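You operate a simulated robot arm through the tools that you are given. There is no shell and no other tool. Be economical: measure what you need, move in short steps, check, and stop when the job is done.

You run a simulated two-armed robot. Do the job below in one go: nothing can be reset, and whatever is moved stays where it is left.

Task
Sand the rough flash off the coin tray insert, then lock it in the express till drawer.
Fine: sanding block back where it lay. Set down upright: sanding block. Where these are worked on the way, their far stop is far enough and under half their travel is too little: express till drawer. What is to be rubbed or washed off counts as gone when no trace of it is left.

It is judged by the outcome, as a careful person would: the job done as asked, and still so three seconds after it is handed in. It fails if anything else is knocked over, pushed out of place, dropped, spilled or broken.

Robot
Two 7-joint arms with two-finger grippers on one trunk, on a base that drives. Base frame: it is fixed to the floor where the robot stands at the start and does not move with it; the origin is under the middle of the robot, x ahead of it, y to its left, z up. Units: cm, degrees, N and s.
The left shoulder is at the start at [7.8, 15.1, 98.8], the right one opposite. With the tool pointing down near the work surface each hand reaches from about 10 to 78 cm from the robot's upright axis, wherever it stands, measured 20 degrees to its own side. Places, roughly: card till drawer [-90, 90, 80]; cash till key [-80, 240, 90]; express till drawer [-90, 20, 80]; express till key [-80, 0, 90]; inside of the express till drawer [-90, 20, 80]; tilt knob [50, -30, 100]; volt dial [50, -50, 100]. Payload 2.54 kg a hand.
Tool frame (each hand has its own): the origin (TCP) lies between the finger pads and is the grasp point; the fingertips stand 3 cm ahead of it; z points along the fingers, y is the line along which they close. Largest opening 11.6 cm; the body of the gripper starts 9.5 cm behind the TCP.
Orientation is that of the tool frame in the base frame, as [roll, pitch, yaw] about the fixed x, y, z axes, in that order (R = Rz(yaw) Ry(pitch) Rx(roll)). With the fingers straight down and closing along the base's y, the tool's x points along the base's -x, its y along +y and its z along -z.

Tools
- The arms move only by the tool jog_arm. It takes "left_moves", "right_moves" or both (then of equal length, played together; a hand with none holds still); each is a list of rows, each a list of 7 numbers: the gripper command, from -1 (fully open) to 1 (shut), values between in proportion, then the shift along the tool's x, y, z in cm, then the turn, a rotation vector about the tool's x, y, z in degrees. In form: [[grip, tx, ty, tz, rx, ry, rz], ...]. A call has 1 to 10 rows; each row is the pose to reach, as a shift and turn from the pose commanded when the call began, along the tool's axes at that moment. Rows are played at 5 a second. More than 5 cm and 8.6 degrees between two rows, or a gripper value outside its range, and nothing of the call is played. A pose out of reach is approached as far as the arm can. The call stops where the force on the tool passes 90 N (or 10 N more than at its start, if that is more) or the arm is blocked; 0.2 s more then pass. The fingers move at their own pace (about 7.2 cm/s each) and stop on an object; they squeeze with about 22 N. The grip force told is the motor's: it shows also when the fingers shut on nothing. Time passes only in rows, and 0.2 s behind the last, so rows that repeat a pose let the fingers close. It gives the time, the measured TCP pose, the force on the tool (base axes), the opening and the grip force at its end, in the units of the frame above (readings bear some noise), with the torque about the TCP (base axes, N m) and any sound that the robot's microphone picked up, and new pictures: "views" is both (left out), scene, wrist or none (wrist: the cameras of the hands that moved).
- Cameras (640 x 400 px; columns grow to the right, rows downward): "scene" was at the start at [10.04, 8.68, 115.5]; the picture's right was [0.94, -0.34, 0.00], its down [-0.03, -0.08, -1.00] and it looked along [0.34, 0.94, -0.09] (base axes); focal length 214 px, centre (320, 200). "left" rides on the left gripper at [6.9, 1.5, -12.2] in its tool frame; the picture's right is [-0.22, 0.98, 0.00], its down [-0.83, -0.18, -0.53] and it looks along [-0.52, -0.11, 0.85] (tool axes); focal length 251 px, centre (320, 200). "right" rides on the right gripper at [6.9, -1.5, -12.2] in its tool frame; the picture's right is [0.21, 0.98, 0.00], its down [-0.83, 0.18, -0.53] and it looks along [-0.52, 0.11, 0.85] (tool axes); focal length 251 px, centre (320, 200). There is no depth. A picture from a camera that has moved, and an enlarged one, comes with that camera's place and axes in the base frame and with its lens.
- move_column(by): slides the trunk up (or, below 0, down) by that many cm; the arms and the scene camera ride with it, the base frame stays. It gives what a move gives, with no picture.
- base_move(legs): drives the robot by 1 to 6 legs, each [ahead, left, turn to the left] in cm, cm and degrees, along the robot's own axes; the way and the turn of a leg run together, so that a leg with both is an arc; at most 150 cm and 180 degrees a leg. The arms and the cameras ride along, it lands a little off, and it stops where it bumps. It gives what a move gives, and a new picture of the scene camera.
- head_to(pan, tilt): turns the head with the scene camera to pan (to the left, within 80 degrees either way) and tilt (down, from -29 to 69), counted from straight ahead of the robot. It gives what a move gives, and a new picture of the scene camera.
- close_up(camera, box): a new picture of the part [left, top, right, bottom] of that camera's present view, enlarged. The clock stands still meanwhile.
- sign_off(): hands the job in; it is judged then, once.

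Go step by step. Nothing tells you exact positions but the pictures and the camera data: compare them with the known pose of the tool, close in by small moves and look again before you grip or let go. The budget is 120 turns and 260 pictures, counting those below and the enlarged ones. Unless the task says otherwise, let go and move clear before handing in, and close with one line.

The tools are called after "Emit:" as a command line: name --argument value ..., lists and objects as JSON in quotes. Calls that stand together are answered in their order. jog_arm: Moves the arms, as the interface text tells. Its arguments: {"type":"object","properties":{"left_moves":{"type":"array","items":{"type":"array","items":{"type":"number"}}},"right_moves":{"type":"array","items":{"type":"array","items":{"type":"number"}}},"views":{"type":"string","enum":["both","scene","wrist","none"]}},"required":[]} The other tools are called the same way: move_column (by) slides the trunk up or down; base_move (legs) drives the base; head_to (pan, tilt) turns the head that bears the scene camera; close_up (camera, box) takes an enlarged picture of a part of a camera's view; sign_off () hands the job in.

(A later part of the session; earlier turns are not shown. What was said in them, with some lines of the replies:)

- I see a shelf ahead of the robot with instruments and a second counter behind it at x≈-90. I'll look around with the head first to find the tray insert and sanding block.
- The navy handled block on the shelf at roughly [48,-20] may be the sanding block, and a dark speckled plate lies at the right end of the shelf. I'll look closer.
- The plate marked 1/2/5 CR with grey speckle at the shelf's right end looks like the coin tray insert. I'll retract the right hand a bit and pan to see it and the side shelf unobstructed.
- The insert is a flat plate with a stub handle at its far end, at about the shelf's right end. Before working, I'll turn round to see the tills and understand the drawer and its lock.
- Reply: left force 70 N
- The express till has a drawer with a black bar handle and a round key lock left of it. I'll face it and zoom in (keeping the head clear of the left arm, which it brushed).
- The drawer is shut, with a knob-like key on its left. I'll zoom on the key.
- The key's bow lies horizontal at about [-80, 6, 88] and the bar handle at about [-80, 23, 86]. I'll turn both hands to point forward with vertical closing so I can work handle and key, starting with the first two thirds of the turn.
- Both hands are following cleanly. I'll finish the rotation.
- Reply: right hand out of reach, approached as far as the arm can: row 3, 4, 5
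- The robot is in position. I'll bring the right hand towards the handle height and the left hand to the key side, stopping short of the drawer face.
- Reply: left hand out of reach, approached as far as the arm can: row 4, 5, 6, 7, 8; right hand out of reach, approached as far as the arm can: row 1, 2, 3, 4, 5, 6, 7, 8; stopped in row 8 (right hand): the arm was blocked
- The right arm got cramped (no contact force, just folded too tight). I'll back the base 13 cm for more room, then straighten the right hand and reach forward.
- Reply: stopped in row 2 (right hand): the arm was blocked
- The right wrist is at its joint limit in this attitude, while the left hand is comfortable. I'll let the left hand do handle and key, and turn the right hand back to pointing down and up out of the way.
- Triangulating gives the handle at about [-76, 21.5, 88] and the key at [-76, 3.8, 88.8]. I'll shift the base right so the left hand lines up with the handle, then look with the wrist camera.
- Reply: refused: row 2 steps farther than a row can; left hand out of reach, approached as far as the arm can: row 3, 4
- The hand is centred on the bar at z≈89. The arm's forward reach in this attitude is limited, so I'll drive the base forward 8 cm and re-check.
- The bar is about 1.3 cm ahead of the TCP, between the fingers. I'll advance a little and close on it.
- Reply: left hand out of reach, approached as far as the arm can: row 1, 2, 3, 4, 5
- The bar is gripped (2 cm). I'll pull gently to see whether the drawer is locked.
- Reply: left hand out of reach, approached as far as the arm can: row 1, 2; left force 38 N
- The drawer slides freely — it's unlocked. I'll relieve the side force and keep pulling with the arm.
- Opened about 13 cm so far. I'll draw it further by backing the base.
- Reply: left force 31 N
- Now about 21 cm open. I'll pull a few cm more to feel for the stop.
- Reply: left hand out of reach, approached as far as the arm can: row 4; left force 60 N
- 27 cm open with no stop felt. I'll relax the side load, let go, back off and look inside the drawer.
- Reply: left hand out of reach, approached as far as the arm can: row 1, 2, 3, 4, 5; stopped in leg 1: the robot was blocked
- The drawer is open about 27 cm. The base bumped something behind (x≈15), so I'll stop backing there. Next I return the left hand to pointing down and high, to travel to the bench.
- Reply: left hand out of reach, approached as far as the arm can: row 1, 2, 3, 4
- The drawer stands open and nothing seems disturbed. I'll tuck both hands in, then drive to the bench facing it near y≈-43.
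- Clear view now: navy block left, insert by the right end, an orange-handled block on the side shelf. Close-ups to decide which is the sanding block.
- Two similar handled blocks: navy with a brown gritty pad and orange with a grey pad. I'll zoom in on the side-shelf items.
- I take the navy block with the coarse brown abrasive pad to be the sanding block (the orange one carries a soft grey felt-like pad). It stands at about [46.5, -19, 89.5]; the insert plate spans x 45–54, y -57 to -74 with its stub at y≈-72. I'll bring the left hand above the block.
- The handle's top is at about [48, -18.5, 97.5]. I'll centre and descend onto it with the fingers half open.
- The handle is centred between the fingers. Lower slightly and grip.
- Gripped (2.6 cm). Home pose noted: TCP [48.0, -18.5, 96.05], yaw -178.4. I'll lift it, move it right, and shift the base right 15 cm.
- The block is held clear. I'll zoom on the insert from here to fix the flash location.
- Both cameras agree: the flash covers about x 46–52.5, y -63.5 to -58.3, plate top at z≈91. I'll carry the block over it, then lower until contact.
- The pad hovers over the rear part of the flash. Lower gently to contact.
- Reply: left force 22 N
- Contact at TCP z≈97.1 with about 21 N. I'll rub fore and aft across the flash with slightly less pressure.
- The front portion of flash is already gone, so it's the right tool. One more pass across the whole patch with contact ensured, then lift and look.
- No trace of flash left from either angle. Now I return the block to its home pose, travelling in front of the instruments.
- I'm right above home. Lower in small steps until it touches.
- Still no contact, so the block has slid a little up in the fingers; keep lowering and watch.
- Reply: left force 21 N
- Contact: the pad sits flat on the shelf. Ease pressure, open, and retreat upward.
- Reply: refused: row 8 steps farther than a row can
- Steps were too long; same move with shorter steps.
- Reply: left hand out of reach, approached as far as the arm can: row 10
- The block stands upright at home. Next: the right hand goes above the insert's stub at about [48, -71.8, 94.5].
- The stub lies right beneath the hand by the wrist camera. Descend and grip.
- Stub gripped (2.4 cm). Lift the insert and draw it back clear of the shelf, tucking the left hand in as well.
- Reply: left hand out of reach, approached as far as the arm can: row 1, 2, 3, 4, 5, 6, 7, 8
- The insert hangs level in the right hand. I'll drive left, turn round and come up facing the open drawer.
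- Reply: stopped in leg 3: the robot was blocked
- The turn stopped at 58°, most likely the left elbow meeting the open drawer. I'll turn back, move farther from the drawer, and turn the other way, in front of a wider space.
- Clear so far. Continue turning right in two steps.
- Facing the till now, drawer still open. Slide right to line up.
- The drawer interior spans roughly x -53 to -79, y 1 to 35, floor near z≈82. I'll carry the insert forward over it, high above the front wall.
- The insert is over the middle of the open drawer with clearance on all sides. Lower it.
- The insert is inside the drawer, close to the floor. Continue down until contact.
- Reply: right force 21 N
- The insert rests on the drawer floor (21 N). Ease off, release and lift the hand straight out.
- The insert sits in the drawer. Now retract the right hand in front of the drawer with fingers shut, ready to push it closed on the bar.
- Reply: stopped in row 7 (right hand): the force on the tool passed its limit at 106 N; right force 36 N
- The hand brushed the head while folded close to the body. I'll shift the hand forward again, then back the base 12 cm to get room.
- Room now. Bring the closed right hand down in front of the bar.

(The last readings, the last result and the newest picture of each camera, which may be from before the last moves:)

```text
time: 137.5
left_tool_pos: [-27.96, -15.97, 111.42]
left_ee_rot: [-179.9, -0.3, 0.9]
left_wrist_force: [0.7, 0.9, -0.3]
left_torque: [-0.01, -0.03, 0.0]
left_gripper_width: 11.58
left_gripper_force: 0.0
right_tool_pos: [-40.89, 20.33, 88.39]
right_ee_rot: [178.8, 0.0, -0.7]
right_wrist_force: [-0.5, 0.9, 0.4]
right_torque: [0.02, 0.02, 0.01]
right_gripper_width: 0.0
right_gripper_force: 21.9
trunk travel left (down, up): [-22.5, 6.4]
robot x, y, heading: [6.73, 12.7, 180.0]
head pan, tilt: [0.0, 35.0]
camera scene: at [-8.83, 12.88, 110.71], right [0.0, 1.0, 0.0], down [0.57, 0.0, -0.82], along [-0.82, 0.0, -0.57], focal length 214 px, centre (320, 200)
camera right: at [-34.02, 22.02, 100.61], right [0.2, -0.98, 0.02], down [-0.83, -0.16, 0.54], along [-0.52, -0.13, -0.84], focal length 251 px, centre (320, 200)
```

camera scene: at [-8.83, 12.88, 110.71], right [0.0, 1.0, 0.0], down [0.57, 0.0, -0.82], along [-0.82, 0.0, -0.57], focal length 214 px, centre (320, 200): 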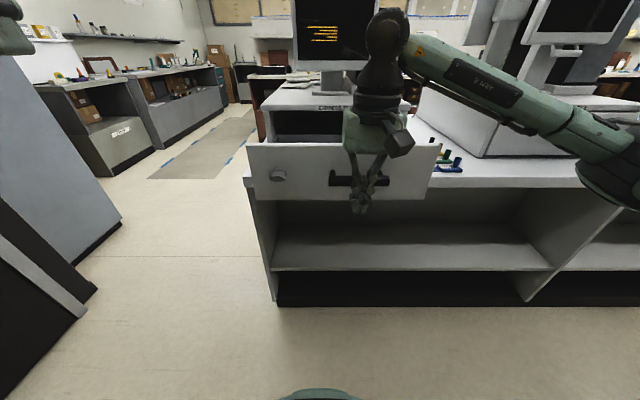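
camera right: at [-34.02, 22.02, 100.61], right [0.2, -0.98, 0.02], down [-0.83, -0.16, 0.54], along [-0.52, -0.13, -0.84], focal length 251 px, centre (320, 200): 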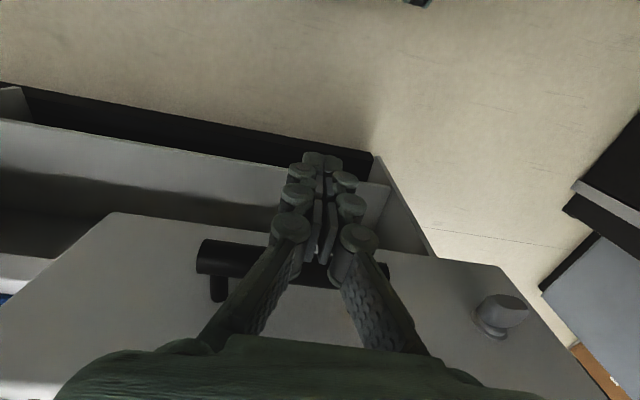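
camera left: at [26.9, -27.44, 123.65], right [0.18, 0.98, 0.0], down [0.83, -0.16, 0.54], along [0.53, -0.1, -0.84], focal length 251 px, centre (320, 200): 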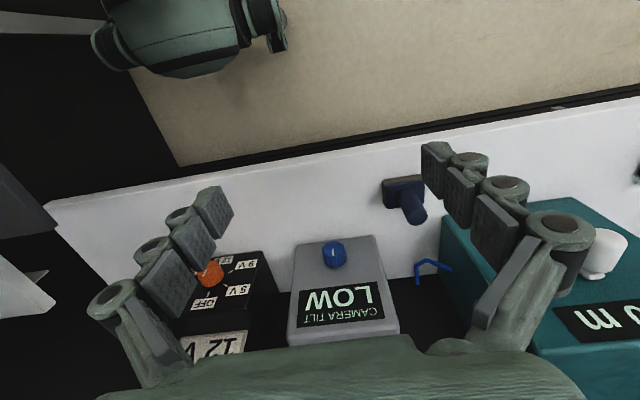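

The fingers face the bar's centre. Push the drawer in with the arm.

Emit:
jog_arm --right_moves '[[1, -2, 0, 0, 0, 0, 0], [1, -4, 0, 0, 0, 0, 0], [1, -6, 0, 0, 0, 0, 0], [1, -8, 0, 0, 0, 0, 0], [1, -10, 0, 0, 0, 0, 0], [1, -12, 0, 0, 0, 0, 0], [1, -14, 0, 0, 0, 0, 0], [1, -16, 0, 0, 0, 0, 0], [1, -18, 0, 0, 0, 0, 0], [1, -20, 0, 0, 0, 0, 0]]' --views "both"

```text
time: 139.7
left_tool_pos: [-27.92, -16.07, 111.38]
left_ee_rot: [-179.8, -0.2, 0.9]
left_wrist_force: [0.5, 0.5, 0.1]
left_torque: [-0.01, 0.01, 0.0]
left_gripper_width: 11.6
left_gripper_force: 0.1
right_tool_pos: [-61.0, 20.36, 88.8]
right_ee_rot: [178.7, 0.1, -0.8]
right_wrist_force: [1.0, -0.2, -1.0]
right_torque: [-0.03, 0.01, -0.01]
right_gripper_width: 0.02
right_gripper_force: 28.7
trunk travel left (down, up): [-22.5, 6.4]
robot x, y, heading: [6.56, 12.67, 180.0]
head pan, tilt: [0.0, 35.0]
camera scene: at [-8.81, 12.86, 110.71], right [0.0, 1.0, 0.0], down [0.57, 0.0, -0.82], along [-0.82, 0.0, -0.57], focal length 214 px, centre (320, 200)
camera right: at [-54.12, 22.14, 100.85], right [0.2, -0.98, 0.02], down [-0.83, -0.16, 0.54], along [-0.52, -0.13, -0.84], focal length 251 px, centre (320, 200)
```

scene: 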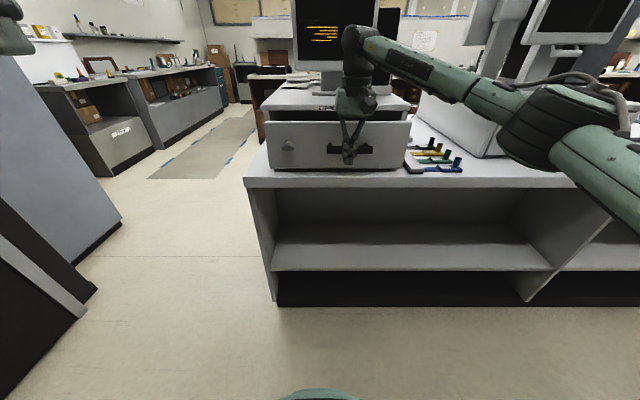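
right: 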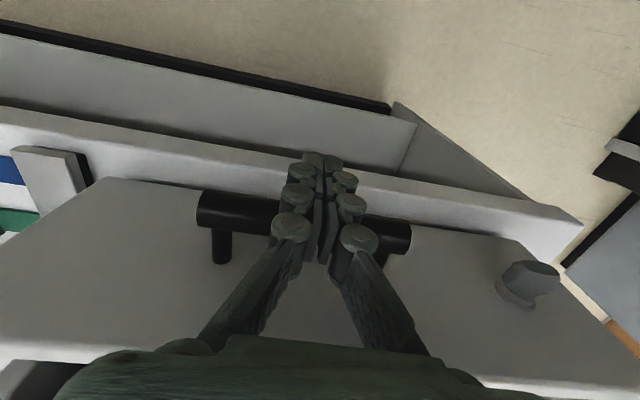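

The drawer slides in smoothly with about 10 cm left. Drive forward 6 cm, then finish with the arm.

Emit:
base_move --legs '[[6, 0, 0]]'

Emit:
jog_arm --right_moves '[[1, -1.2, 0, 0, 0, 0, 0], [1, -2.4, 0, 0, 0, 0, 0], [1, -3.6, 0, 0, 0, 0, 0], [1, -4.5, 0, 0, 0, 0, 0], [1, -5.2, 0, 0, 0, 0, 0], [1, -5.9, 0, 0, 0, 0, 0]]' --views "both"

```text
time: 140.7
left_tool_pos: [-34.05, -16.03, 111.31]
left_ee_rot: [-179.8, -0.1, 0.9]
left_wrist_force: [-0.8, 0.1, 0.4]
left_torque: [-0.01, -0.03, 0.02]
left_gripper_width: 11.6
left_gripper_force: 0.2
right_tool_pos: [-67.0, 20.32, 88.62]
right_ee_rot: [178.8, 0.1, -0.8]
right_wrist_force: [-0.7, 0.0, -0.6]
right_torque: [-0.02, -0.03, 0.0]
right_gripper_width: 0.01
right_gripper_force: 28.4
trunk travel left (down, up): [-22.5, 6.4]
robot x, y, heading: [0.9, 12.62, 180.0]
head pan, tilt: [0.0, 35.0]
camera scene: at [-14.88, 12.87, 110.69], right [0.0, 1.0, 0.0], down [0.57, 0.0, -0.82], along [-0.82, 0.0, -0.57], focal length 214 px, centre (320, 200)
```

scene: 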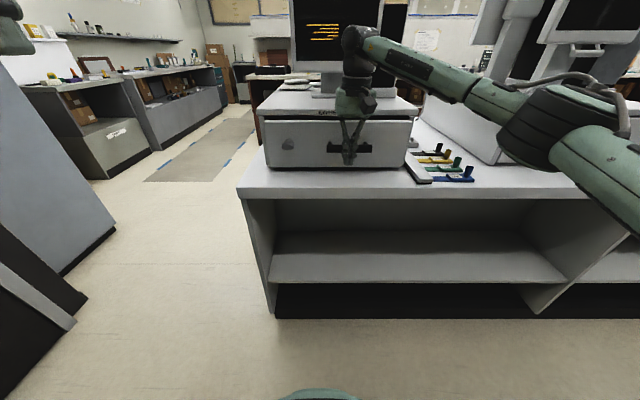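

```text
time: 142.0
left_tool_pos: [-33.39, -15.85, 111.53]
left_ee_rot: [-179.9, 0.1, 0.7]
left_wrist_force: [0.4, -0.5, 0.7]
left_torque: [-0.01, 0.02, 0.02]
left_gripper_width: 11.57
left_gripper_force: 0.1
right_tool_pos: [-70.93, 20.36, 88.7]
right_ee_rot: [179.1, -2.4, -0.3]
right_wrist_force: [27.8, 3.5, 8.5]
right_torque: [0.33, 0.25, -0.04]
right_gripper_width: 0.62
right_gripper_force: 28.7
trunk travel left (down, up): [-22.5, 6.4]
robot x, y, heading: [1.02, 12.64, 180.1]
head pan, tilt: [0.0, 35.0]
stopped in row 6 (right hand): the force on the tool passed its limit at 98 N (the readings are from after the stop); the commanded pose is now the measured one
camera scene: at [-14.35, 12.92, 110.81], right [0.0, 1.0, 0.0], down [0.57, 0.0, -0.82], along [-0.82, 0.0, -0.57], focal length 214 px, centre (320, 200)
camera right: at [-64.56, 22.11, 101.09], right [0.21, -0.98, 0.02], down [-0.85, -0.17, 0.5], along [-0.49, -0.12, -0.86], focal length 251 px, centre (320, 200)
```

scene: 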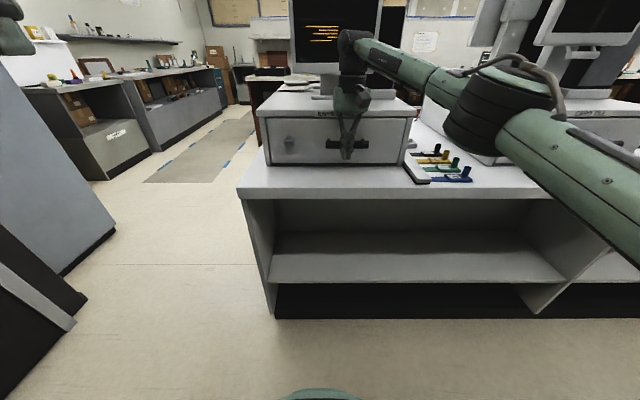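
right: 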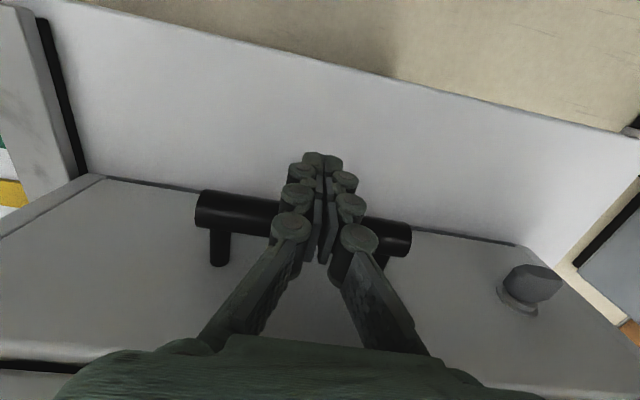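

The drawer is home against its stop. Now pull the right hand back and up, while the left hand starts turning to point forward for the key.

Emit:
jog_arm --right_moves '[[1, 2, 0, 0, 0, 0, 0], [1, 5, 0, 0, 0, 0, 0], [1, 8, -1, -2, 0, 0, 0], [1, 10, -3, -5, 0, 0, 0], [1, 12, -5, -8, 0, 0, 0], [1, 14, -8, -11, 0, 0, 0], [1, 15, -11, -14, 0, 0, 0], [1, 15, -14, -17, 0, 0, 0], [1, 15, -16, -20, 0, 0, 0], [1, 15, -16, -21, 0, 0, 0]]' --left_moves '[[-1, -1.5, 0, 1, 4.6, -4.6, -4.6], [-1, -3, 0, 2, 9.2, -9.2, -9.2], [-1, -4.5, 0, 3, 13.8, -13.8, -13.8], [-1, -6, 0, 4, 18.4, -18.4, -18.4], [-1, -7.5, 0, 5, 23, -23, -23], [-1, -9, 0, 6, 27.6, -27.6, -27.6], [-1, -10.5, 0, 7, 32.2, -32.2, -32.2], [-1, -12, 0, 8, 36.8, -36.8, -36.8], [-1, -13.5, 0, 9, 41.4, -41.4, -41.4], [-1, -15, 0, 10, 46, -46, -46]]' --views "none"

Emit:
jog_arm --left_moves '[[-1, 0, 0, 0, 4.7, -4.7, -4.7], [-1, 0, 0, 0, 9.3, -9.3, -9.3], [-1, 0, 0, 0, 14, -14, -14], [-1, 0, 0, 0, 18.6, -18.6, -18.6], [-1, 0, 0, 0, 23.3, -23.3, -23.3]]' --views "scene"

```text
time: 144.2
left_tool_pos: [-48.78, -16.08, 101.32]
left_ee_rot: [-118.1, 17.0, 62.6]
left_wrist_force: [-0.5, 0.0, 0.1]
left_torque: [0.02, 0.03, 0.04]
left_gripper_width: 11.59
left_gripper_force: 0.1
right_tool_pos: [-57.05, 36.51, 109.51]
right_ee_rot: [179.1, -2.2, -0.4]
right_wrist_force: [0.8, -0.3, 0.0]
right_torque: [0.01, 0.0, 0.0]
right_gripper_width: 0.0
right_gripper_force: 28.4
trunk travel left (down, up): [-22.5, 6.4]
robot x, y, heading: [0.27, 12.38, 180.0]
head pan, tilt: [0.0, 35.0]
```

```text
time: 145.4
left_tool_pos: [-53.15, -19.33, 102.1]
left_ee_rot: [-92.0, 1.4, 90.2]
left_wrist_force: [-0.5, -0.7, 10.2]
left_torque: [0.04, -0.95, -0.07]
left_gripper_width: 11.58
left_gripper_force: 0.1
left hand out of reach, approached as far as the arm can: row 2, 3, 4, 5
right_tool_pos: [-57.05, 36.25, 109.47]
right_ee_rot: [179.1, -2.2, -0.4]
right_wrist_force: [-0.4, -0.4, -0.3]
right_torque: [0.09, -0.08, 0.01]
right_gripper_width: 0.0
right_gripper_force: 28.5
trunk travel left (down, up): [-22.5, 6.4]
robot x, y, heading: [0.84, 13.05, 179.7]
head pan, tilt: [0.0, 35.0]
camera scene: at [-14.73, 12.82, 110.69], right [0.0, 1.0, 0.0], down [0.57, 0.0, -0.82], along [-0.82, 0.0, -0.57], focal length 214 px, centre (320, 200)
```

scene: 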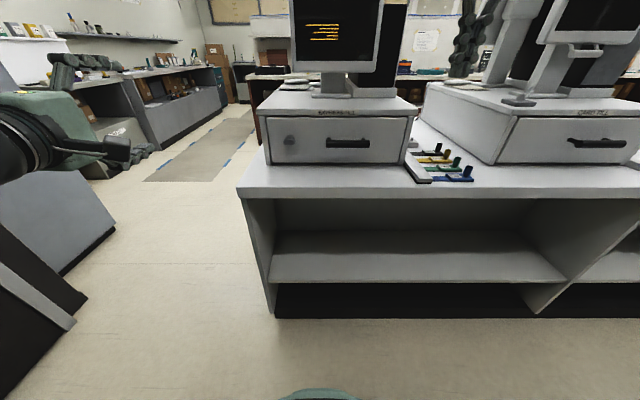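

Drawer fully shut. The left hand points forward but at its workspace edge; I'll bring it inward to about y≈3.8, z≈89 where it worked well before.

Emit:
jog_arm --left_moves '[[-1, 3, 1, 0, 0, 0, 0], [-1, 6, 2, 0, 0, 0, 0], [-1, 9, 4, 0, 0, 0, 0], [-1, 12, 6, 0, 0, 0, 0], [-1, 15, 8, 0, 0, 0, 0], [-1, 18, 10, 0, 0, 0, 0], [-1, 20, 12, 0, 0, 0, 0], [-1, 20, 12.5, 0, 0, 0, 0]]' --views "both"

```text
time: 147.2
left_tool_pos: [-52.6, 2.38, 91.12]
left_ee_rot: [-90.2, -0.2, 91.0]
left_wrist_force: [0.2, -0.8, -0.4]
left_torque: [-0.01, -0.01, 0.0]
left_gripper_width: 11.64
left_gripper_force: 0.0
left hand out of reach, approached as far as the arm can: row 1, 2, 3, 4, 5, 6, 7, 8
right_tool_pos: [-56.96, 36.44, 109.35]
right_ee_rot: [179.2, -2.2, -0.3]
right_wrist_force: [0.0, -0.4, -1.0]
right_torque: [0.01, -0.02, -0.01]
right_gripper_width: 0.0
right_gripper_force: 28.3
trunk travel left (down, up): [-22.5, 6.4]
robot x, y, heading: [0.92, 12.63, 180.0]
head pan, tilt: [0.0, 35.0]
camera scene: at [-14.67, 12.83, 110.71], right [0.0, 1.0, 0.0], down [0.57, 0.0, -0.82], along [-0.82, 0.0, -0.57], focal length 214 px, centre (320, 200)
camera left: at [-40.53, 9.5, 89.59], right [0.01, -0.21, -0.98], down [0.55, -0.82, 0.18], along [-0.84, -0.54, 0.11], focal length 251 px, centre (320, 200)
```

scene: 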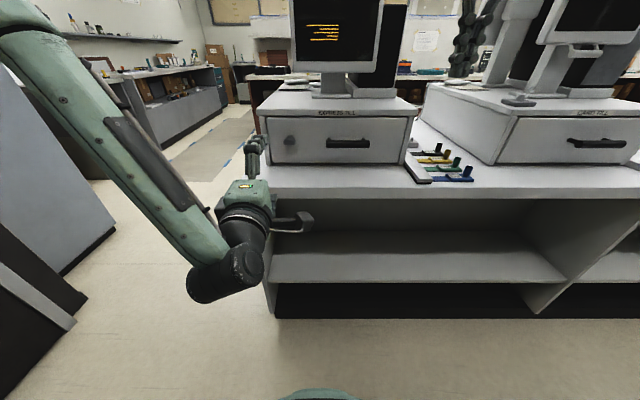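
left: 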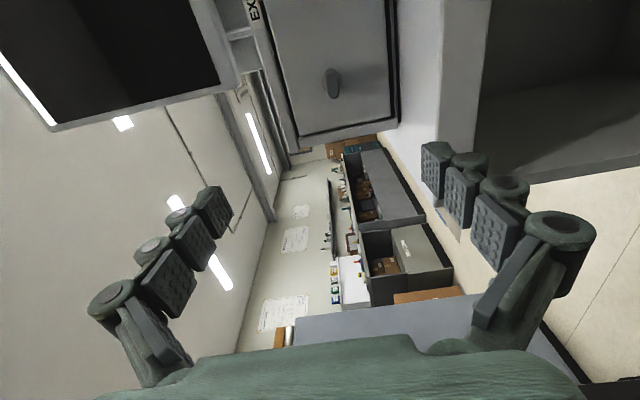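

Key refined at about [-76, 4.1, 89.2]. I'll retract the right hand some more, level the left hand to z 89.2, and drive forward.

Emit:
jog_arm --left_moves '[[-1, 0, 0.6, 0, 0, 0, 0], [-1, 0, 1.2, 0, 0, 0, 0], [-1, 0, 1.9, 0, 0, 0, 0], [-1, 0, 1.9, 0, 0, 0, 0]]' --right_moves '[[1, 4, 0, 0, 0, 0, 0], [1, 8, -1, 0, 0, 0, 0], [1, 12, -2, 0, 0, 0, 0], [1, 14, -3, 0, 0, 0, 0]]' --views "none"

Emit:
base_move --legs '[[0, -1.7, 0], [15, 0, 0]]'

Emit:
close_up --camera "left" --box '[0, 0, 640, 400]'

```text
time: 148.2
left_tool_pos: [-52.58, 3.24, 89.56]
left_ee_rot: [-90.1, -0.2, 91.1]
left_wrist_force: [0.2, 0.2, -0.1]
left_torque: [0.0, 0.02, 0.04]
left_gripper_width: 11.58
left_gripper_force: 0.1
left hand out of reach, approached as far as the arm can: row 2, 3, 4
right_tool_pos: [-43.21, 39.6, 110.0]
right_ee_rot: [179.1, -2.3, -0.4]
right_wrist_force: [0.3, -0.2, 0.6]
right_torque: [-0.01, -0.01, -0.02]
right_gripper_width: 0.01
right_gripper_force: 28.3
trunk travel left (down, up): [-22.5, 6.4]
robot x, y, heading: [0.8, 12.91, 179.9]
head pan, tilt: [0.0, 35.0]
```

```text
time: 150.0
left_tool_pos: [-67.14, 4.88, 89.61]
left_ee_rot: [-90.2, -0.1, 91.1]
left_wrist_force: [-0.8, 0.2, 0.2]
left_torque: [-0.01, 0.03, 0.0]
left_gripper_width: 11.63
left_gripper_force: 0.0
right_tool_pos: [-57.9, 41.25, 109.79]
right_ee_rot: [179.1, -2.3, -0.4]
right_wrist_force: [-0.8, -0.5, -0.8]
right_torque: [0.01, -0.03, 0.01]
right_gripper_width: 0.0
right_gripper_force: 28.4
trunk travel left (down, up): [-22.5, 6.4]
robot x, y, heading: [-13.92, 14.12, 179.8]
head pan, tilt: [0.0, 35.0]
camera scene: at [-29.34, 14.6, 110.69], right [0.0, 1.0, 0.0], down [0.57, 0.0, -0.82], along [-0.82, 0.0, -0.57], focal length 214 px, centre (320, 200)
```

scene: 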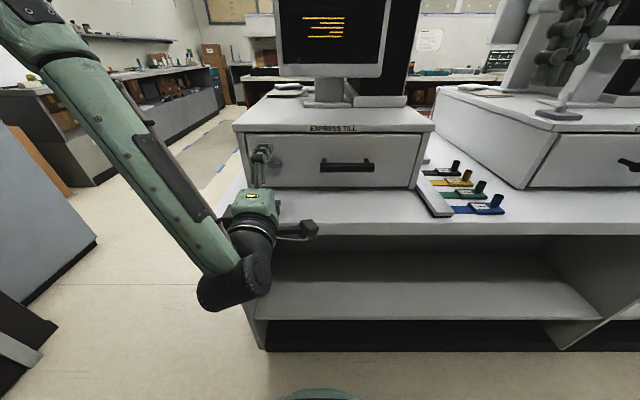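

```text
1.00 times, centred on (320, 200) of left (not enlarged: the box is as wide or as high as the picture)
camera zoom: at [-55.08, 11.93, 88.05], right [0.01, -0.21, -0.98], down [0.55, -0.82, 0.18], along [-0.84, -0.54, 0.11], focal length 251 px, centre (320, 200)
```

zoom: 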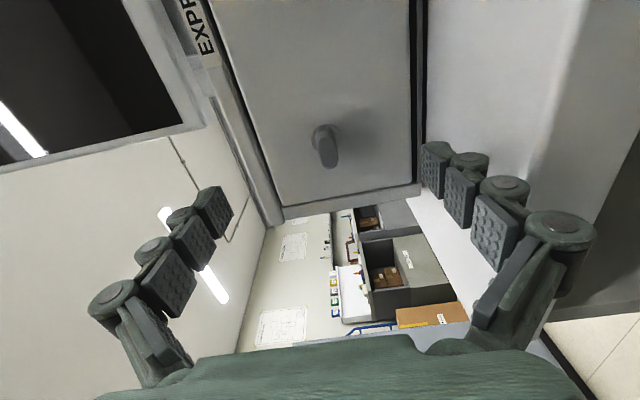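

Key bow at about [-74.5, 4.3, 88.9]. Fine-align the left hand, narrow the fingers a little, and drive forward 5.5 cm so they straddle the bow.

Emit:
jog_arm --left_moves '[[-0.2, -0.4, 0.4, 0, 0, 0, 0], [-0.2, -0.6, 0.7, 0, 0, 0, 0], [-0.2, -0.6, 0.7, 0, 0, 0, 0]]' --views "none"

Emit:
base_move --legs '[[5.5, 0, 0]]'

Emit:
close_up --camera "left" --box '[160, 60, 480, 320]'

Emit:
close_up --camera "scene" --box '[220, 120, 320, 200]'

```text
time: 150.8
left_tool_pos: [-67.04, 4.79, 89.0]
left_ee_rot: [-90.3, -0.1, 91.5]
left_wrist_force: [0.1, 1.0, 0.3]
left_torque: [-0.03, 0.0, -0.03]
left_gripper_width: 6.98
left_gripper_force: 0.1
left hand out of reach, approached as far as the arm can: row 1, 2, 3
right_tool_pos: [-57.82, 41.2, 109.96]
right_ee_rot: [179.1, -2.2, -0.3]
right_wrist_force: [-0.8, 0.2, 0.2]
right_torque: [0.01, -0.03, -0.01]
right_gripper_width: 0.0
right_gripper_force: 28.4
trunk travel left (down, up): [-22.5, 6.4]
robot x, y, heading: [-13.53, 14.6, 180.0]
head pan, tilt: [0.0, 35.0]
```

```text
time: 151.8
left_tool_pos: [-72.42, 4.94, 89.04]
left_ee_rot: [-90.4, -0.1, 91.2]
left_wrist_force: [-1.0, -0.8, 0.2]
left_torque: [0.01, 0.03, 0.01]
left_gripper_width: 6.99
left_gripper_force: 0.1
right_tool_pos: [-63.43, 41.29, 109.95]
right_ee_rot: [179.1, -2.2, -0.3]
right_wrist_force: [-0.9, 0.4, -0.9]
right_torque: [0.01, -0.02, 0.02]
right_gripper_width: 0.0
right_gripper_force: 28.8
trunk travel left (down, up): [-22.5, 6.4]
robot x, y, heading: [-19.24, 14.84, 179.8]
head pan, tilt: [0.0, 35.0]
camera scene: at [-34.78, 14.62, 110.69], right [0.0, 1.0, 0.0], down [0.57, 0.0, -0.82], along [-0.82, 0.0, -0.57], focal length 214 px, centre (320, 200)
```

scene: 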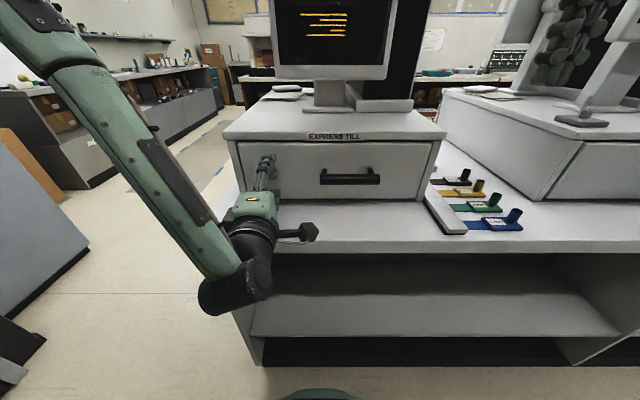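

```text
1.54 times, centred on (320, 190) of left
camera zoom: at [-60.37, 11.98, 87.6], right [0.01, -0.21, -0.98], down [0.55, -0.81, 0.18], along [-0.83, -0.54, 0.11], focal length 387 px, centre (320, 215)
```

zoom: 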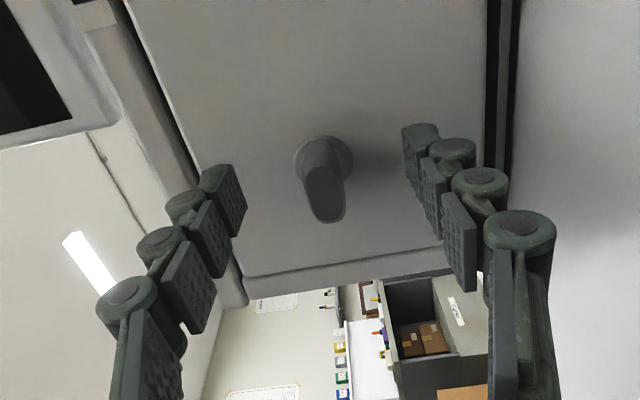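

```text
5.00 times, centred on (270, 160) of scene
camera zoom: at [-34.78, 14.62, 110.69], right [0.0, 1.0, 0.0], down [0.57, 0.0, -0.82], along [-0.82, 0.0, -0.57], focal length 1072 px, centre (570, 400)
```

zoom: 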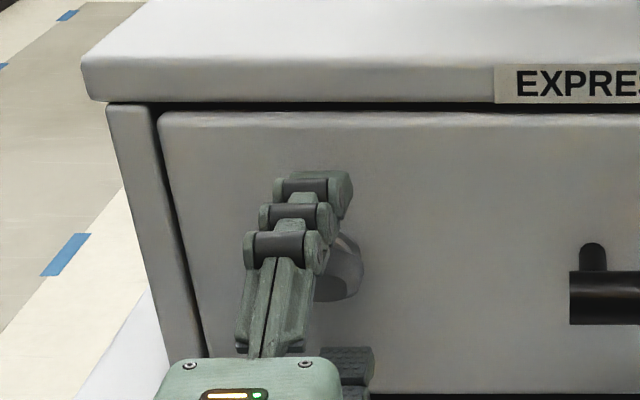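

The bow is centred between the fingers. Advance 1.3 cm more, then close on it.

Emit:
base_move --legs '[[1.4, 0, 0]]'

Emit:
jog_arm --left_moves '[[0.4, 0, 0, 0, 0, 0, 0], [1, 0, 0, 0, 0, 0, 0], [1, 0, 0, 0, 0, 0, 0], [1, 0, 0, 0, 0, 0, 0]]' --views "wrist"

```text
time: 152.5
left_tool_pos: [-73.77, 4.85, 89.08]
left_ee_rot: [-90.5, -0.1, 91.4]
left_wrist_force: [-0.2, 0.3, -0.4]
left_torque: [0.02, -0.02, -0.01]
left_gripper_width: 6.95
left_gripper_force: 0.0
right_tool_pos: [-64.64, 41.22, 109.89]
right_ee_rot: [179.1, -2.3, -0.2]
right_wrist_force: [-0.8, -0.4, -0.6]
right_torque: [0.01, 0.0, -0.01]
right_gripper_width: 0.0
right_gripper_force: 28.8
trunk travel left (down, up): [-22.5, 6.4]
robot x, y, heading: [-20.79, 14.61, 179.7]
head pan, tilt: [0.0, 35.0]
camera scene: at [-36.17, 14.62, 110.69], right [0.0, 1.0, 0.0], down [0.57, 0.0, -0.82], along [-0.82, 0.0, -0.57], focal length 214 px, centre (320, 200)
```

scene: 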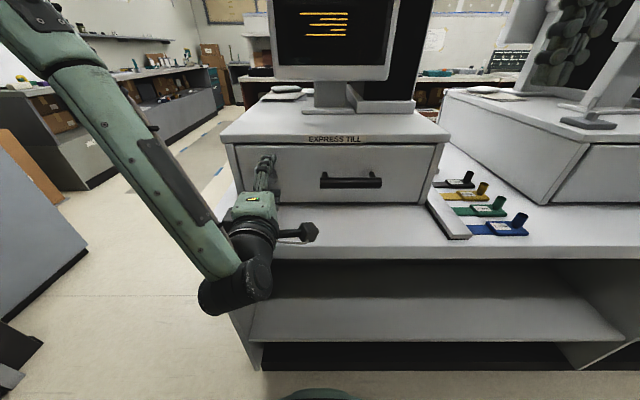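

```text
time: 153.5
left_tool_pos: [-73.92, 4.86, 88.98]
left_ee_rot: [-90.4, -0.1, 91.3]
left_wrist_force: [1.3, 0.0, -4.8]
left_torque: [-0.01, -0.13, 0.02]
left_gripper_width: 1.51
left_gripper_force: 41.1
right_tool_pos: [-64.68, 41.15, 109.84]
right_ee_rot: [179.1, -2.3, -0.4]
right_wrist_force: [-0.1, 0.5, -0.4]
right_torque: [-0.03, -0.01, -0.02]
right_gripper_width: 0.0
right_gripper_force: 28.9
trunk travel left (down, up): [-22.5, 6.4]
robot x, y, heading: [-20.84, 14.48, 179.9]
head pan, tilt: [0.0, 35.0]
camera left: at [-61.73, 11.96, 87.57], right [0.01, -0.21, -0.98], down [0.55, -0.81, 0.18], along [-0.83, -0.54, 0.11], focal length 251 px, centre (320, 200)
```

left: 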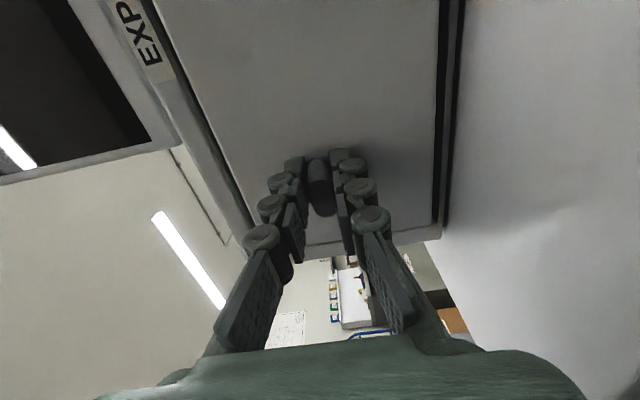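

Bow gripped (1.5 cm). Test-turn clockwise by ~16°, watching the torque.

Emit:
jog_arm --left_moves '[[1, 0, 0, 0, 0, 0, 5], [1, 0, 0, 0, 0, 0, 10], [1, 0, 0, 0, 0, 0, 16]]' --views "wrist"

```text
time: 154.3
left_tool_pos: [-73.75, 4.72, 88.95]
left_ee_rot: [-90.7, 16.0, 91.0]
left_wrist_force: [-0.8, 2.5, -21.0]
left_torque: [0.19, 0.24, 0.84]
left_gripper_width: 1.51
left_gripper_force: 41.7
right_tool_pos: [-64.89, 41.33, 109.86]
right_ee_rot: [179.1, -2.4, -0.3]
right_wrist_force: [0.0, -0.1, 0.6]
right_torque: [-0.03, -0.01, 0.02]
right_gripper_width: 0.01
right_gripper_force: 28.7
trunk travel left (down, up): [-22.5, 6.4]
robot x, y, heading: [-20.46, 14.59, 179.8]
head pan, tilt: [0.0, 35.0]
camera left: at [-61.7, 11.25, 85.61], right [0.02, -0.48, -0.88], down [0.55, -0.73, 0.41], along [-0.84, -0.49, 0.24], focal length 251 px, centre (320, 200)
```

left: 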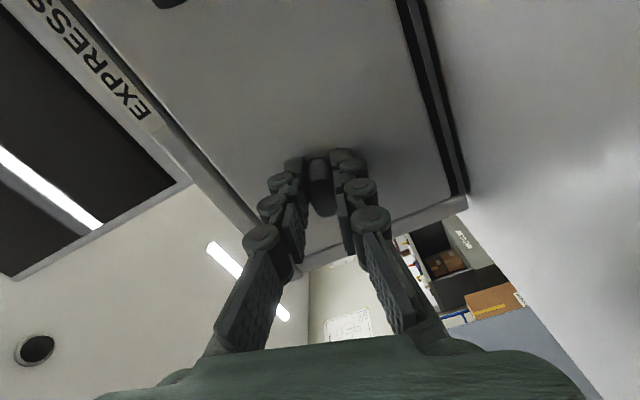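

The key follows with little resistance. Continue clockwise toward 90°, easing the hand down slightly to relieve side load.

Emit:
jog_arm --left_moves '[[1, 0.1, 0.3, 0, 0, 0, 7.4], [1, 0.1, 0.3, 0, 0, 0, 14.8], [1, 0.1, 0.3, 0, 0, 0, 22.2], [1, 0.1, 0.3, 0, 0, 0, 29.6], [1, 0.1, 0.3, 0, 0, 0, 37]]' --views "none"

```text
time: 155.5
left_tool_pos: [-73.83, 4.53, 88.47]
left_ee_rot: [-91.1, 52.9, 90.7]
left_wrist_force: [1.1, -13.5, -26.6]
left_torque: [0.18, 0.68, 0.28]
left_gripper_width: 1.54
left_gripper_force: 41.7
right_tool_pos: [-64.94, 41.02, 109.85]
right_ee_rot: [179.2, -2.3, -0.4]
right_wrist_force: [0.0, -0.5, 0.1]
right_torque: [0.0, 0.0, 0.01]
right_gripper_width: 0.01
right_gripper_force: 28.6
trunk travel left (down, up): [-22.5, 6.4]
robot x, y, heading: [-20.67, 14.37, 180.1]
head pan, tilt: [0.0, 35.0]
```

At 53° and still turning freely. Continue to 90°.

Emit:
jog_arm --left_moves '[[1, 0.14, 0.45, 0, 0, 0, 7.4], [1, 0.14, 0.45, 0, 0, 0, 14.8], [1, 0.14, 0.45, 0, 0, 0, 22.2], [1, 0.14, 0.45, 0, 0, 0, 29.6], [1, 0.14, 0.45, 0, 0, 0, 37]]' --views "both"

```text
time: 156.7
left_tool_pos: [-73.82, 4.19, 88.41]
left_ee_rot: [172.0, 89.5, -5.6]
left_wrist_force: [-2.2, -35.3, -10.2]
left_torque: [0.22, 0.66, -0.28]
left_gripper_width: 1.54
left_gripper_force: 41.7
left hand out of reach, approached as far as the arm can: row 1, 2, 3, 4, 5
right_tool_pos: [-64.9, 40.9, 110.03]
right_ee_rot: [179.3, -2.2, -0.3]
right_wrist_force: [0.0, 0.1, 0.3]
right_torque: [0.05, -0.01, 0.0]
right_gripper_width: 0.02
right_gripper_force: 28.9
trunk travel left (down, up): [-22.5, 6.4]
robot x, y, heading: [-20.58, 14.62, 180.0]
head pan, tilt: [0.0, 35.0]
camera scene: at [-36.22, 14.3, 110.7], right [0.0, 1.0, 0.0], down [0.57, 0.0, -0.82], along [-0.82, 0.0, -0.57], focal length 214 px, centre (320, 200)
camera left: at [-61.48, 3.14, 81.56], right [0.04, -0.98, 0.22], down [0.52, 0.2, 0.83], along [-0.85, 0.08, 0.51], focal length 251 px, centre (320, 200)
```

scene: 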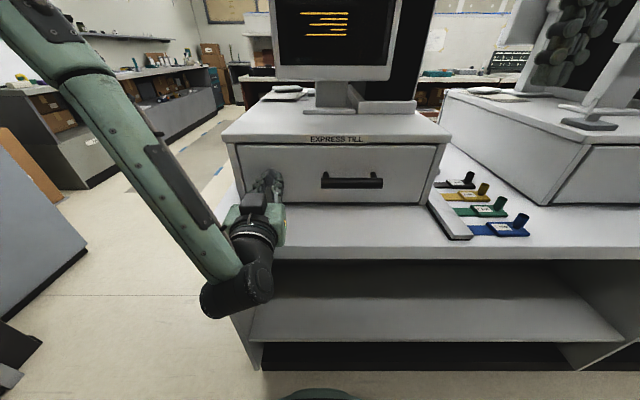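
left: 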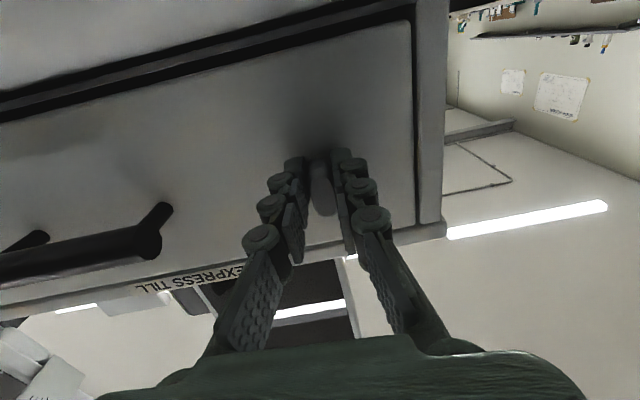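

90° reached. I'll relieve the side load and try a little farther to feel for the key's stop.

Emit:
jog_arm --left_moves '[[1, 0.1, 0.6, 0, 0, 0, 0], [1, 0.1, 0.6, 0, 0, 0, 6], [1, 0.1, 0.6, 0, 0, 0, 12]]' --views "none"

```text
time: 157.5
left_tool_pos: [-73.61, 4.17, 88.3]
left_ee_rot: [93.3, 78.0, -84.6]
left_wrist_force: [-22.6, -37.7, -8.9]
left_torque: [1.38, 0.35, -0.1]
left_gripper_width: 1.91
left_gripper_force: 44.3
left hand out of reach, approached as far as the arm can: row 1, 2, 3
right_tool_pos: [-65.01, 40.83, 109.88]
right_ee_rot: [179.4, -2.3, -0.3]
right_wrist_force: [0.4, -0.4, 0.0]
right_torque: [-0.01, -0.01, 0.02]
right_gripper_width: 0.02
right_gripper_force: 28.6
trunk travel left (down, up): [-22.5, 6.4]
robot x, y, heading: [-20.82, 14.53, 179.7]
head pan, tilt: [0.0, 35.0]
```

The torque jumped to 1.4 N·m: that's the stop at about 90°. Back off the strain, then tug lightly on the key to check the drawer is locked.

Emit:
jog_arm --left_moves '[[1, 0, 0, 0, 0, 0, -5], [1, 0, 0, 0, 0, 0, -10], [1, 0, 0, -0.4, 0, 0, -10], [1, 0, 0, -0.7, 0, 0, -10]]' --views "none"

```text
time: 158.5
left_tool_pos: [-73.67, 4.19, 88.41]
left_ee_rot: [99.3, 88.2, -78.5]
left_wrist_force: [-68.4, -30.5, -4.2]
left_torque: [0.18, 0.01, 0.15]
left_gripper_width: 1.71
left_gripper_force: 42.8
right_tool_pos: [-65.44, 41.04, 109.62]
right_ee_rot: [179.3, -2.6, -0.4]
right_wrist_force: [0.1, -0.4, -0.2]
right_torque: [-0.02, 0.02, -0.01]
right_gripper_width: 0.0
right_gripper_force: 28.8
trunk travel left (down, up): [-22.5, 6.4]
robot x, y, heading: [-20.4, 14.55, 179.7]
head pan, tilt: [0.0, 35.0]
```

A 68 N pull doesn't move the drawer: it's locked. Relax, open the fingers and back away.

Emit:
jog_arm --left_moves '[[1, 0, 0.3, 0.7, 0, 0, 0], [0.5, 0, 0.3, 0.7, 0, 0, 0], [-0.2, 0, 0.3, 0.7, 0, 0, 0], [-0.2, 0, 0.3, 0.7, 0, 0, 0], [-0.2, 0, 0.3, 0.7, 0, 0, 0]]' --views "wrist"

Emit:
base_move --legs '[[-16, 0, 0]]'

Emit:
close_up --camera "scene" --box '[220, 90, 440, 220]'

```text
time: 159.7
left_tool_pos: [-73.34, 4.74, 88.71]
left_ee_rot: [102.7, 88.1, -75.8]
left_wrist_force: [-0.5, -0.6, -0.8]
left_torque: [0.0, -0.01, 0.0]
left_gripper_width: 6.97
left_gripper_force: 0.2
right_tool_pos: [-64.63, 41.18, 109.92]
right_ee_rot: [179.0, -2.2, -0.4]
right_wrist_force: [-0.1, 0.4, 0.3]
right_torque: [-0.01, 0.04, 0.0]
right_gripper_width: 0.0
right_gripper_force: 28.5
trunk travel left (down, up): [-22.5, 6.4]
robot x, y, heading: [-20.7, 14.39, 180.0]
head pan, tilt: [0.0, 35.0]
camera left: at [-61.08, 3.25, 81.97], right [0.02, -0.97, 0.25], down [0.52, 0.22, 0.82], along [-0.85, 0.11, 0.51], focal length 251 px, centre (320, 200)
```

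left: 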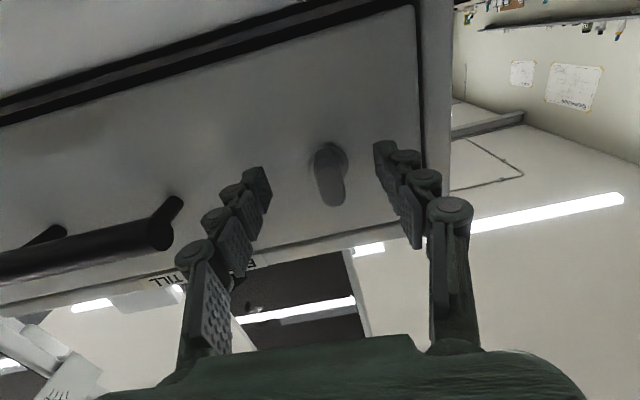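

```text
time: 161.2
left_tool_pos: [-57.46, 4.78, 88.81]
left_ee_rot: [101.9, 88.1, -76.6]
left_wrist_force: [0.8, -0.1, 0.1]
left_torque: [0.01, 0.02, 0.01]
left_gripper_width: 6.97
left_gripper_force: 0.0
right_tool_pos: [-48.75, 41.12, 110.02]
right_ee_rot: [179.1, -2.1, -0.3]
right_wrist_force: [-0.5, -0.7, -0.1]
right_torque: [-0.04, 0.03, 0.04]
right_gripper_width: 0.0
right_gripper_force: 28.8
trunk travel left (down, up): [-22.5, 6.4]
robot x, y, heading: [-4.53, 14.49, 179.9]
head pan, tilt: [0.0, 35.0]
camera scene: at [-20.19, 14.6, 110.72], right [0.0, 1.0, 0.0], down [0.57, 0.0, -0.82], along [-0.82, 0.0, -0.57], focal length 214 px, centre (320, 200)
```

scene: 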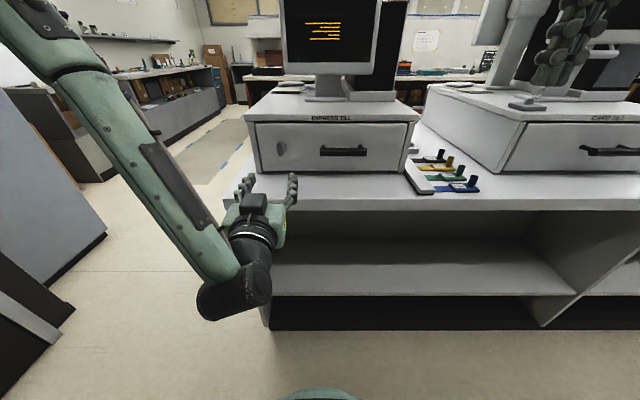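

```text
2.91 times, centred on (330, 155) of scene
camera zoom: at [-20.19, 14.6, 110.72], right [0.0, 1.0, 0.0], down [0.57, 0.0, -0.82], along [-0.82, 0.0, -0.57], focal length 624 px, centre (291, 331)
```

zoom: 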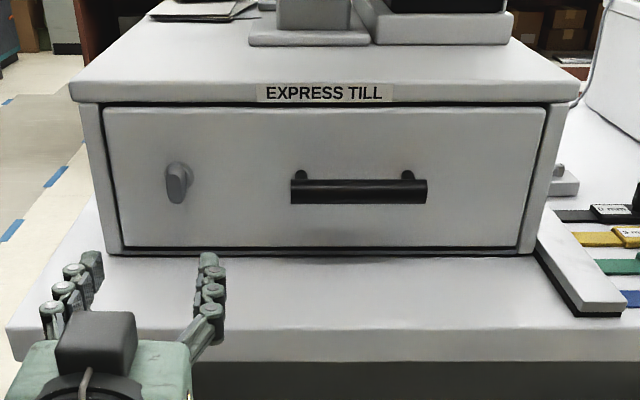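

The drawer is shut with the key upright (locked), the insert is inside, the sanding block is back in place, and both hands are clear. Handing in.

Emit:
sign_off

```text
The job is handed in.
```

I sanded the flash off the coin tray insert until no trace was left, then shut and locked it in the express till drawer; a 68 N pull on the key didn't move the drawer. The sanding block is back upright where it stood. I saw nothing knocked over or moved, though the robot made a few unplanned contacts: the head touched the arms twice, the base bumped something behind it once, and one turn was blocked, probably by the left elbow meeting the open drawer.
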